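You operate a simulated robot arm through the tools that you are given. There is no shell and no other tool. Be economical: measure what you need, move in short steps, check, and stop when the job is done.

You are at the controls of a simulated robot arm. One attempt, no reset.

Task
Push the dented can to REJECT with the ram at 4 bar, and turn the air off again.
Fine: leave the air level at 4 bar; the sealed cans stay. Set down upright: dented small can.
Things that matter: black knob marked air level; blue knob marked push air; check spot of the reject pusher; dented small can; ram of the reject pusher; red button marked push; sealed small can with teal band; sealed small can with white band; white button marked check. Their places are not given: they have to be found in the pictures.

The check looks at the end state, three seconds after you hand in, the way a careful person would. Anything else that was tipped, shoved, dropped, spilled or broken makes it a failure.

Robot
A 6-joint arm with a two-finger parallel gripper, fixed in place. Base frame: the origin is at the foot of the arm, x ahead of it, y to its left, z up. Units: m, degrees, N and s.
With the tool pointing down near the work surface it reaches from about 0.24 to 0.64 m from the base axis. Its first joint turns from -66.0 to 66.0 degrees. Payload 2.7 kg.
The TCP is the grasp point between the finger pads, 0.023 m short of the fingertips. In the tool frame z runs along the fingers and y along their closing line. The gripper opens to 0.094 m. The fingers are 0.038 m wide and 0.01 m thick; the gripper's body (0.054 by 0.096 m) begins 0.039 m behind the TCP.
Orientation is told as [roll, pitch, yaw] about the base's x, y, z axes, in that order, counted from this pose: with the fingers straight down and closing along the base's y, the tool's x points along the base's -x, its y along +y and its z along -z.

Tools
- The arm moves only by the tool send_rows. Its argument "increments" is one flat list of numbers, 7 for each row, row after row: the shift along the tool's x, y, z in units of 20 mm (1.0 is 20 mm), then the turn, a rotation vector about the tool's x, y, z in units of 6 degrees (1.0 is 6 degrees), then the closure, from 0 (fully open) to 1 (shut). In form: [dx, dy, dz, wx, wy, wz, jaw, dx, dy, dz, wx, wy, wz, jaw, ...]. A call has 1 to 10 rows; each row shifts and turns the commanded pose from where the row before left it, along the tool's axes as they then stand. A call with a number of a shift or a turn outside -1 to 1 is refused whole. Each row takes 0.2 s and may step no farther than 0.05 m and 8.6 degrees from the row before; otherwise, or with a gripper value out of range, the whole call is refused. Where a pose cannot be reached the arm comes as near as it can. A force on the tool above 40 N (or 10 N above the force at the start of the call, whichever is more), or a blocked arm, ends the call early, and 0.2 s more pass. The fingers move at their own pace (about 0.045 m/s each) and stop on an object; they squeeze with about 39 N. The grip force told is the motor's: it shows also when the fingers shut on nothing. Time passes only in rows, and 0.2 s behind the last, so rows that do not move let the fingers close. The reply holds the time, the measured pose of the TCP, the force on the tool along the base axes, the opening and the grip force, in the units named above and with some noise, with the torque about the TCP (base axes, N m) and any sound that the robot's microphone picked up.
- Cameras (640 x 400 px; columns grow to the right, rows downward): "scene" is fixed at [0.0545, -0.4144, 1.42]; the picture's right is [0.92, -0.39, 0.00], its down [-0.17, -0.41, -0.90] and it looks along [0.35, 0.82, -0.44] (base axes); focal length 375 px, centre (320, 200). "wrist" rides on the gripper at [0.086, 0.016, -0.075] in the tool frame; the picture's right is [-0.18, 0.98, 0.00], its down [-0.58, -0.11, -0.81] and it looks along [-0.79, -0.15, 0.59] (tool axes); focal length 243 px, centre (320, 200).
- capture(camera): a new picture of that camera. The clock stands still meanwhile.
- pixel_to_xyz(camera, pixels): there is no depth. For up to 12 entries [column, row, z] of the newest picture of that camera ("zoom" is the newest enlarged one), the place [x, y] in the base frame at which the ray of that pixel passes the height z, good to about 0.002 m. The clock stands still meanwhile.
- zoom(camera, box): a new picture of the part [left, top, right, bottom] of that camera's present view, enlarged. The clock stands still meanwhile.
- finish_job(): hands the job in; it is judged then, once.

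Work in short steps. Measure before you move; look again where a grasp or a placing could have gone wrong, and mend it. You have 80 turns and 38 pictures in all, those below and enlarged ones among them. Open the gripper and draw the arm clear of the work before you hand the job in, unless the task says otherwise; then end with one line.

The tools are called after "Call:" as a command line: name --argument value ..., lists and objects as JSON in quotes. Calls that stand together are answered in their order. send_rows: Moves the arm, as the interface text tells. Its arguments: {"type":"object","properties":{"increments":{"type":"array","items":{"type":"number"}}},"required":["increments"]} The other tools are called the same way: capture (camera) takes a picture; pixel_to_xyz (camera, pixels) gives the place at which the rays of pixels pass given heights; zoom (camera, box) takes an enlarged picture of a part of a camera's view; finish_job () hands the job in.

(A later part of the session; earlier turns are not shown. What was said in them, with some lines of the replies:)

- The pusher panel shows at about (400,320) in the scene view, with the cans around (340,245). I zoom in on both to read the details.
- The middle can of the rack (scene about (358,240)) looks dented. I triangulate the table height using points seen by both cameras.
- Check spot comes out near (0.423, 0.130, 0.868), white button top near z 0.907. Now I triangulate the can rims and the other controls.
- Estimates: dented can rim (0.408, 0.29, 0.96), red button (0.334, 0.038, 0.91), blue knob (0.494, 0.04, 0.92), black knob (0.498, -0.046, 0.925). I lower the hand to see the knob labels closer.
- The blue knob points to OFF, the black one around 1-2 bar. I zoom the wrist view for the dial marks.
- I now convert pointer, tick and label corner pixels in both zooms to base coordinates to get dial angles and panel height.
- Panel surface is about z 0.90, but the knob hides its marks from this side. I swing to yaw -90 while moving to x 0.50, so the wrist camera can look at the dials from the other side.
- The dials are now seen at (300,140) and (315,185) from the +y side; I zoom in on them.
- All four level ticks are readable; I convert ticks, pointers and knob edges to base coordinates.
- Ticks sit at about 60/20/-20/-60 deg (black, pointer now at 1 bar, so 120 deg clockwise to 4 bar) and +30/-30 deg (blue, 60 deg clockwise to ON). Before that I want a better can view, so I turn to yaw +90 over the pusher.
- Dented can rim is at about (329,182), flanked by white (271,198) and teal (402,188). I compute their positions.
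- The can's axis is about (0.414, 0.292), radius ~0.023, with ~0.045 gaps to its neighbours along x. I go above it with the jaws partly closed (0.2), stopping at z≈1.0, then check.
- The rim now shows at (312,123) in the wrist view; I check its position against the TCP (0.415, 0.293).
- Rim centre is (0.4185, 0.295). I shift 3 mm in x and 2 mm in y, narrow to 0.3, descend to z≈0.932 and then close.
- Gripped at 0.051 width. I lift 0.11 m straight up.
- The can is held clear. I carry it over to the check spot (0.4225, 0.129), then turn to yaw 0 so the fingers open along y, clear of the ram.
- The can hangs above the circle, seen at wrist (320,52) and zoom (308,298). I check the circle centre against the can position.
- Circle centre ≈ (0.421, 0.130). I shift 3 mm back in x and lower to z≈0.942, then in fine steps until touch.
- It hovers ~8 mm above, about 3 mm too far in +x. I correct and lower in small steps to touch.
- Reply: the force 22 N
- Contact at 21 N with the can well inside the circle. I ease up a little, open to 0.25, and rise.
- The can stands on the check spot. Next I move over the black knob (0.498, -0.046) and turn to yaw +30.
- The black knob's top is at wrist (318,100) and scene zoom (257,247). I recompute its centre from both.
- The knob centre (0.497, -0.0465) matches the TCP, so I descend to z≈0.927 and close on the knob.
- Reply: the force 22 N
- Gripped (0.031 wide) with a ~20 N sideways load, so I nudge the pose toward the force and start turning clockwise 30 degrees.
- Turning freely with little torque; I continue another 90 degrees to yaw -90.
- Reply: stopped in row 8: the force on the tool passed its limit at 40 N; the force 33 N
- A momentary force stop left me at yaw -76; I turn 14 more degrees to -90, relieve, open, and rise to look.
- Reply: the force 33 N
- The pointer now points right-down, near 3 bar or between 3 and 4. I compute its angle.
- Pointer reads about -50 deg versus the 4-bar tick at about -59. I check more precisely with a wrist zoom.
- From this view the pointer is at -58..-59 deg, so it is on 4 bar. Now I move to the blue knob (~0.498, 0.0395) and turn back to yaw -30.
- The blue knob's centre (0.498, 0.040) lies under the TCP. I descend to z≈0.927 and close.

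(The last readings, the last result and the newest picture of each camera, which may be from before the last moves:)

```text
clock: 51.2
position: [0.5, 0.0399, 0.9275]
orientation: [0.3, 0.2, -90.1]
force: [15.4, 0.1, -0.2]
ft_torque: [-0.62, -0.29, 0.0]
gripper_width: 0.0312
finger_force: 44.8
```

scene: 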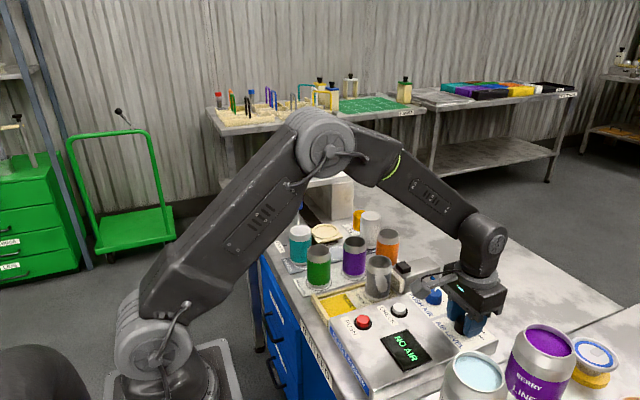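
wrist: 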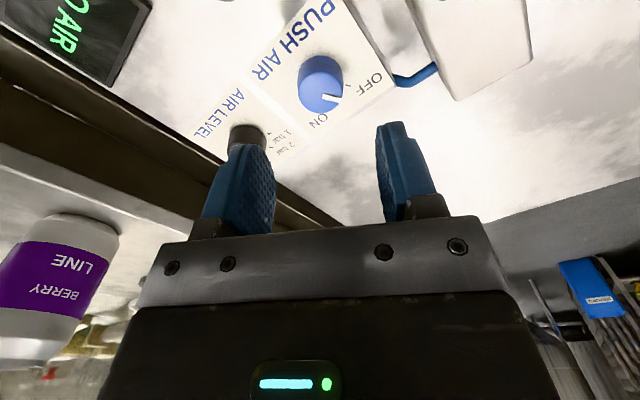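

Turned 60 degrees. I release, rise, and look at the knobs and display.

Call:
send_rows --increments '[0, 0, 0, 0, 0, 0, 0.4, 0, 0, 0, 0, 0, 0, 0.4, 0, 0, -0.5, 0, 0, 0, 0.4, 0, 0, -1, 0, 0, 0, 0.4, 0, 0, -1, 0, 0, 0, 0.4, 0, 0, -1, 0, 0, 0, 0.4]'

Call:
zoom --camera "scene" --box '[340, 260, 500, 370]'

```text
clock: 52.6
position: [0.4981, 0.0397, 0.9975]
orientation: [0.2, 0.2, -89.9]
force: [0.5, 1.6, 0.1]
ft_torque: [0.02, 0.02, 0.02]
gripper_width: 0.0565
finger_force: 0.0
```

```text
3.64 times, centred on (420, 315) of scene
```

zoom: 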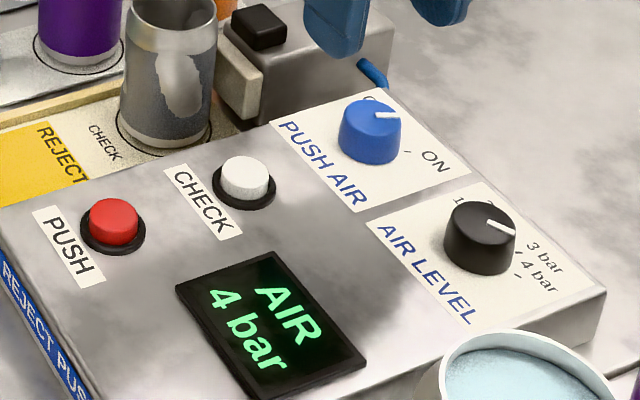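

The display shows "AIR 4 bar". I move with jaws shut over the red button (0.334, 0.038) and turn to yaw -30 so the camera stays clear of the can's path.

Call:
send_rows --increments '[0, -0.911, 0, 0, 0, 0, 1, 0, -0.911, 0, 0, 0, 0, 1, 0, -0.911, 0, 0, 0, 0, 1, 0, -0.911, 0, 0, 0, 0, 1, 0, -0.911, 0, 0, 0, 0, 1, 0, -0.911, 0, 0, 0, 0, 1, 0, -0.911, 0, 0, 0, 0, 1, 0, -0.911, 0, 0, 0, 0, 1, 0, -0.911, 0, 0, 0, 0, 1]'

Call:
send_rows --increments '[0, 0, 0, 0, 0, -1, 1, 0, 0, 0, 0, 0, -1, 1, 0, 0, 0, 0, 0, -1, 1, 0, 0, 0, 0, 0, -1, 1, 0, 0, 0, 0, 0, -1, 1, 0, 0, 0, 0, 0, -1, 1, 0, 0, 0, 0, 0, -1, 1, 0, 0, 0, 0, 0, -1, 1, 0, 0, 0, 0, 0, -1, 1, 0, 0, 0, 0, 0, -1, 1]'

Call:
send_rows --increments '[0, 0, 1, 0, 0, 0, 1, 0, 0, 1, 0, 0, 0, 1, 0, 0, 0.5, 0, 0, 0, 1, 0, 0, 0, 0, 0, 0, 1]'

Call:
zoom --camera "scene" --box '[300, 240, 460, 340]'

```text
clock: 54.6
position: [0.3339, 0.0393, 0.9977]
orientation: [0.1, 0.2, -89.9]
force: [0.2, 0.4, 0.4]
ft_torque: [0.02, -0.02, -0.01]
gripper_width: 0.0
finger_force: 39.1
```

```text
clock: 56.8
position: [0.3335, 0.0391, 0.9974]
orientation: [0.3, -0.1, -29.8]
force: [-0.8, -0.6, 0.4]
ft_torque: [0.01, -0.02, 0.0]
gripper_width: 0.0002
finger_force: 39.1
```

```text
clock: 57.8
position: [0.3323, 0.0389, 0.9469]
orientation: [0.2, -0.1, -29.9]
force: [0.1, 1.0, 0.1]
ft_torque: [-0.03, -0.03, 0.0]
gripper_width: 0.0
finger_force: 38.8
```

```text
4.00 times, centred on (380, 290) of scene
```

zoom: 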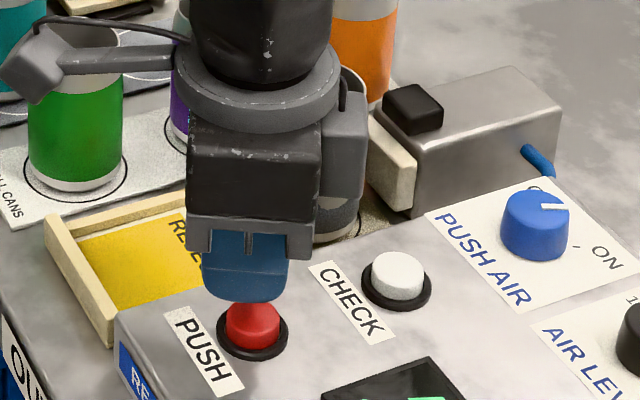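

The fingertips are just above the red button. I press down in small steps and then lift.

Call:
send_rows --increments '[0, -0.1, 0.3, 0, 0, 0, 1, 0, 0, 0.2, 0, 0, 0, 1, 0, 0, 0.1, 0, 0, 0, 1, 0, 0, 0.1, 0, 0, 0, 1, 0, 0, 0.1, 0, 0, 0, 1, 0, 0, 0.1, 0, 0, 0, 1]'

```text
clock: 59.2
position: [0.3338, 0.0385, 0.9288]
orientation: [0.3, -0.1, -29.9]
force: [-0.7, 0.0, 2.7]
ft_torque: [0.03, -0.01, 0.01]
gripper_width: 0.0
finger_force: 38.6
heard: click
```

A click was heard. I lift and look at the result.

Call:
send_rows --increments '[0, 0, -1, 0, 0, 0, 1, 0, 0, -1, 0, 0, 0, 1, 0, 0, -1, 0, 0, 0, 1, 0, 0, -1, 0, 0, 0, 1, 0, 0, -1, 0, 0, 0, 1, 0, 0, 0, 0, 0, 0, 1, 0, 0, 0, 0, 0, 0, 1, 0, 0, 0, 0, 0, 0, 1]'

Call:
zoom --camera "scene" --box '[290, 230, 490, 355]'

```text
clock: 61.0
position: [0.3342, 0.037, 1.0284]
orientation: [0.2, -0.1, -30.0]
force: [0.0, 0.0, -0.3]
ft_torque: [0.01, -0.02, 0.01]
gripper_width: 0.0
finger_force: 38.7
```

```text
3.20 times, centred on (390, 292) of scene
```

zoom: 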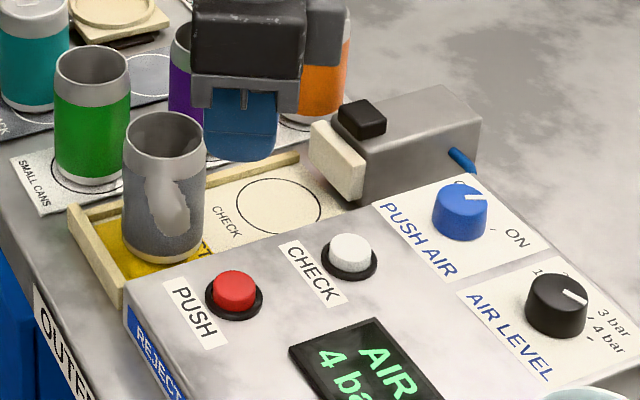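

The can stands upright in REJECT and the ram is back. Now I return to the blue knob at yaw -30 to turn the air off.

Call:
send_rows --increments '[-0.878, 0.529, 0, 0, 0, 0, 0.4, -0.878, 0.529, 0, 0, 0, 0, 0.4, -0.878, 0.529, 0, 0, 0, 0, 0.4, -0.878, 0.529, 0, 0, 0, 0, 0.4, -0.878, 0.529, 0, 0, 0, 0, 0.4, -0.878, 0.529, 0, 0, 0, 0, 0.4, -0.878, 0.529, 0, 0, 0, 0, 0.4, -0.878, 0.529, 0, 0, 0, 0, 0.4, 0, 0, 0.75, 0, 0, 0, 0.4, 0, 0, 0.75, 0, 0, 0, 0.4]'

```text
clock: 63.2
position: [0.4968, 0.0417, 1.0003]
orientation: [0.2, -0.1, -29.9]
force: [0.3, 0.0, -0.1]
ft_torque: [0.0, 0.03, 0.0]
gripper_width: 0.0562
finger_force: 0.1
```

Well placed above the blue knob; I descend to z≈0.927, close, and then turn 60 degrees counter-clockwise.

Call:
send_rows --increments '[-0.04, -0.04, 1, 0, 0, 0, 0.4, 0, 0, 1, 0, 0, 0, 0.4, 0, 0, 1, 0, 0, 0, 0.4, 0, 0, 0.62, 0, 0, 0, 0.4, 0, 0, 0, 0, 0, 0, 0.7, 0, 0, 0, 0, 0, 0, 0.9, 0, 0, 0, 0, 0, 0, 0.9, 0, 0, 0, 0, 0, 0, 0.9]'

Call:
send_rows --increments '[0, 0, 0, 0, 0, -1, 0.9, 0, 0, 0, 0, 0, -1, 0.9, 0, 0, 0, 0, 0, -1, 0.9, 0, 0, 0, 0, 0, -1, 0.9, 0, 0, 0, 0, 0, -1, 0.9, 0, 0, 0, 0, 0, -1, 0.9, 0, 0, 0, 0, 0, -1, 0.9, 0, 0, 0, 0, 0, -1, 0.9, 0, 0, 0, 0, 0, -1, 0.9, 0, 0, 0, 0, 0, -1, 0.9]'

```text
clock: 65.0
position: [0.4974, 0.0394, 0.9247]
orientation: [0.3, -0.1, -29.9]
force: [2.3, 4.1, -2.8]
ft_torque: [-0.09, -0.57, 0.02]
gripper_width: 0.032
finger_force: 45.2
```

```text
clock: 67.2
position: [0.4982, 0.0377, 0.9266]
orientation: [0.0, 0.1, 30.1]
force: [-2.6, -28.5, -15.8]
ft_torque: [-1.03, 0.75, -0.05]
gripper_width: 0.0314
finger_force: 45.3
```

Turned fully without a stop. I open, rise well clear, and look.

Call:
send_rows --increments '[0, 0, 0, 0, 0, 0, 0.4, 0, 0, 0, 0, 0, 0, 0.4, 0, 0, -0.5, 0, 0, 0, 0.4, 0, 0, -1, 0, 0, 0, 0.4, 0, 0, -1, 0, 0, 0, 0.2, 0, 0, -1, 0, 0, 0, 0, 0, 0, -1, 0, 0, 0, 0, 0, 0, -1, 0, 0, 0, 0, 0, 0, -1, 0, 0, 0, 0, 0, 0, -1, 0, 0, 0, 0]'

Call:
zoom --camera "scene" --box '[340, 260, 500, 370]'

Call:
capture --camera "scene"

```text
clock: 69.4
position: [0.494, 0.0372, 1.0797]
orientation: [0.0, -0.3, 30.1]
force: [0.1, -1.2, 0.0]
ft_torque: [0.03, 0.0, -0.01]
gripper_width: 0.0939
finger_force: 0.0
```

```text
3.64 times, centred on (420, 315) of scene
```

zoom: 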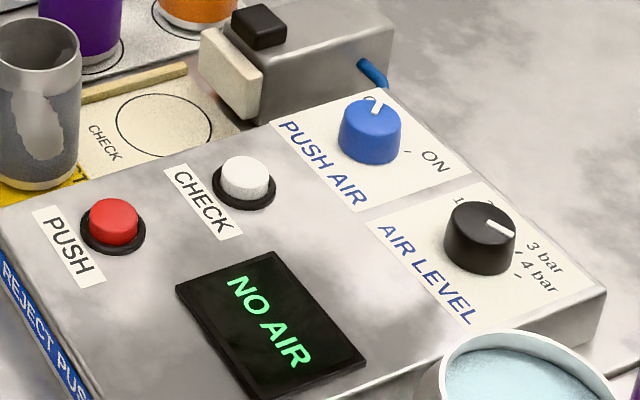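

```text
3 pictures are left
```

scene: 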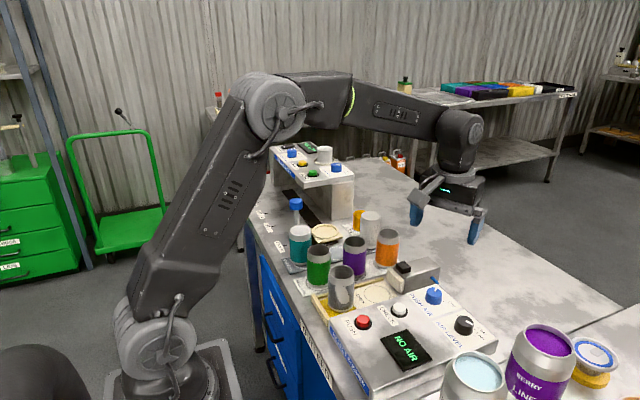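

The display reads NO AIR, the level is still on 4 bar, the dented can stands upright in REJECT, and the other cans have not moved. The gripper is open and clear, so I hand in.

Call:
finish_job

```text
The job is handed in.
```

The ram pushed the dented can to REJECT at 4 bar, where it stands upright; the air is off again, the level is still at 4 bar, and the sealed cans have not moved.
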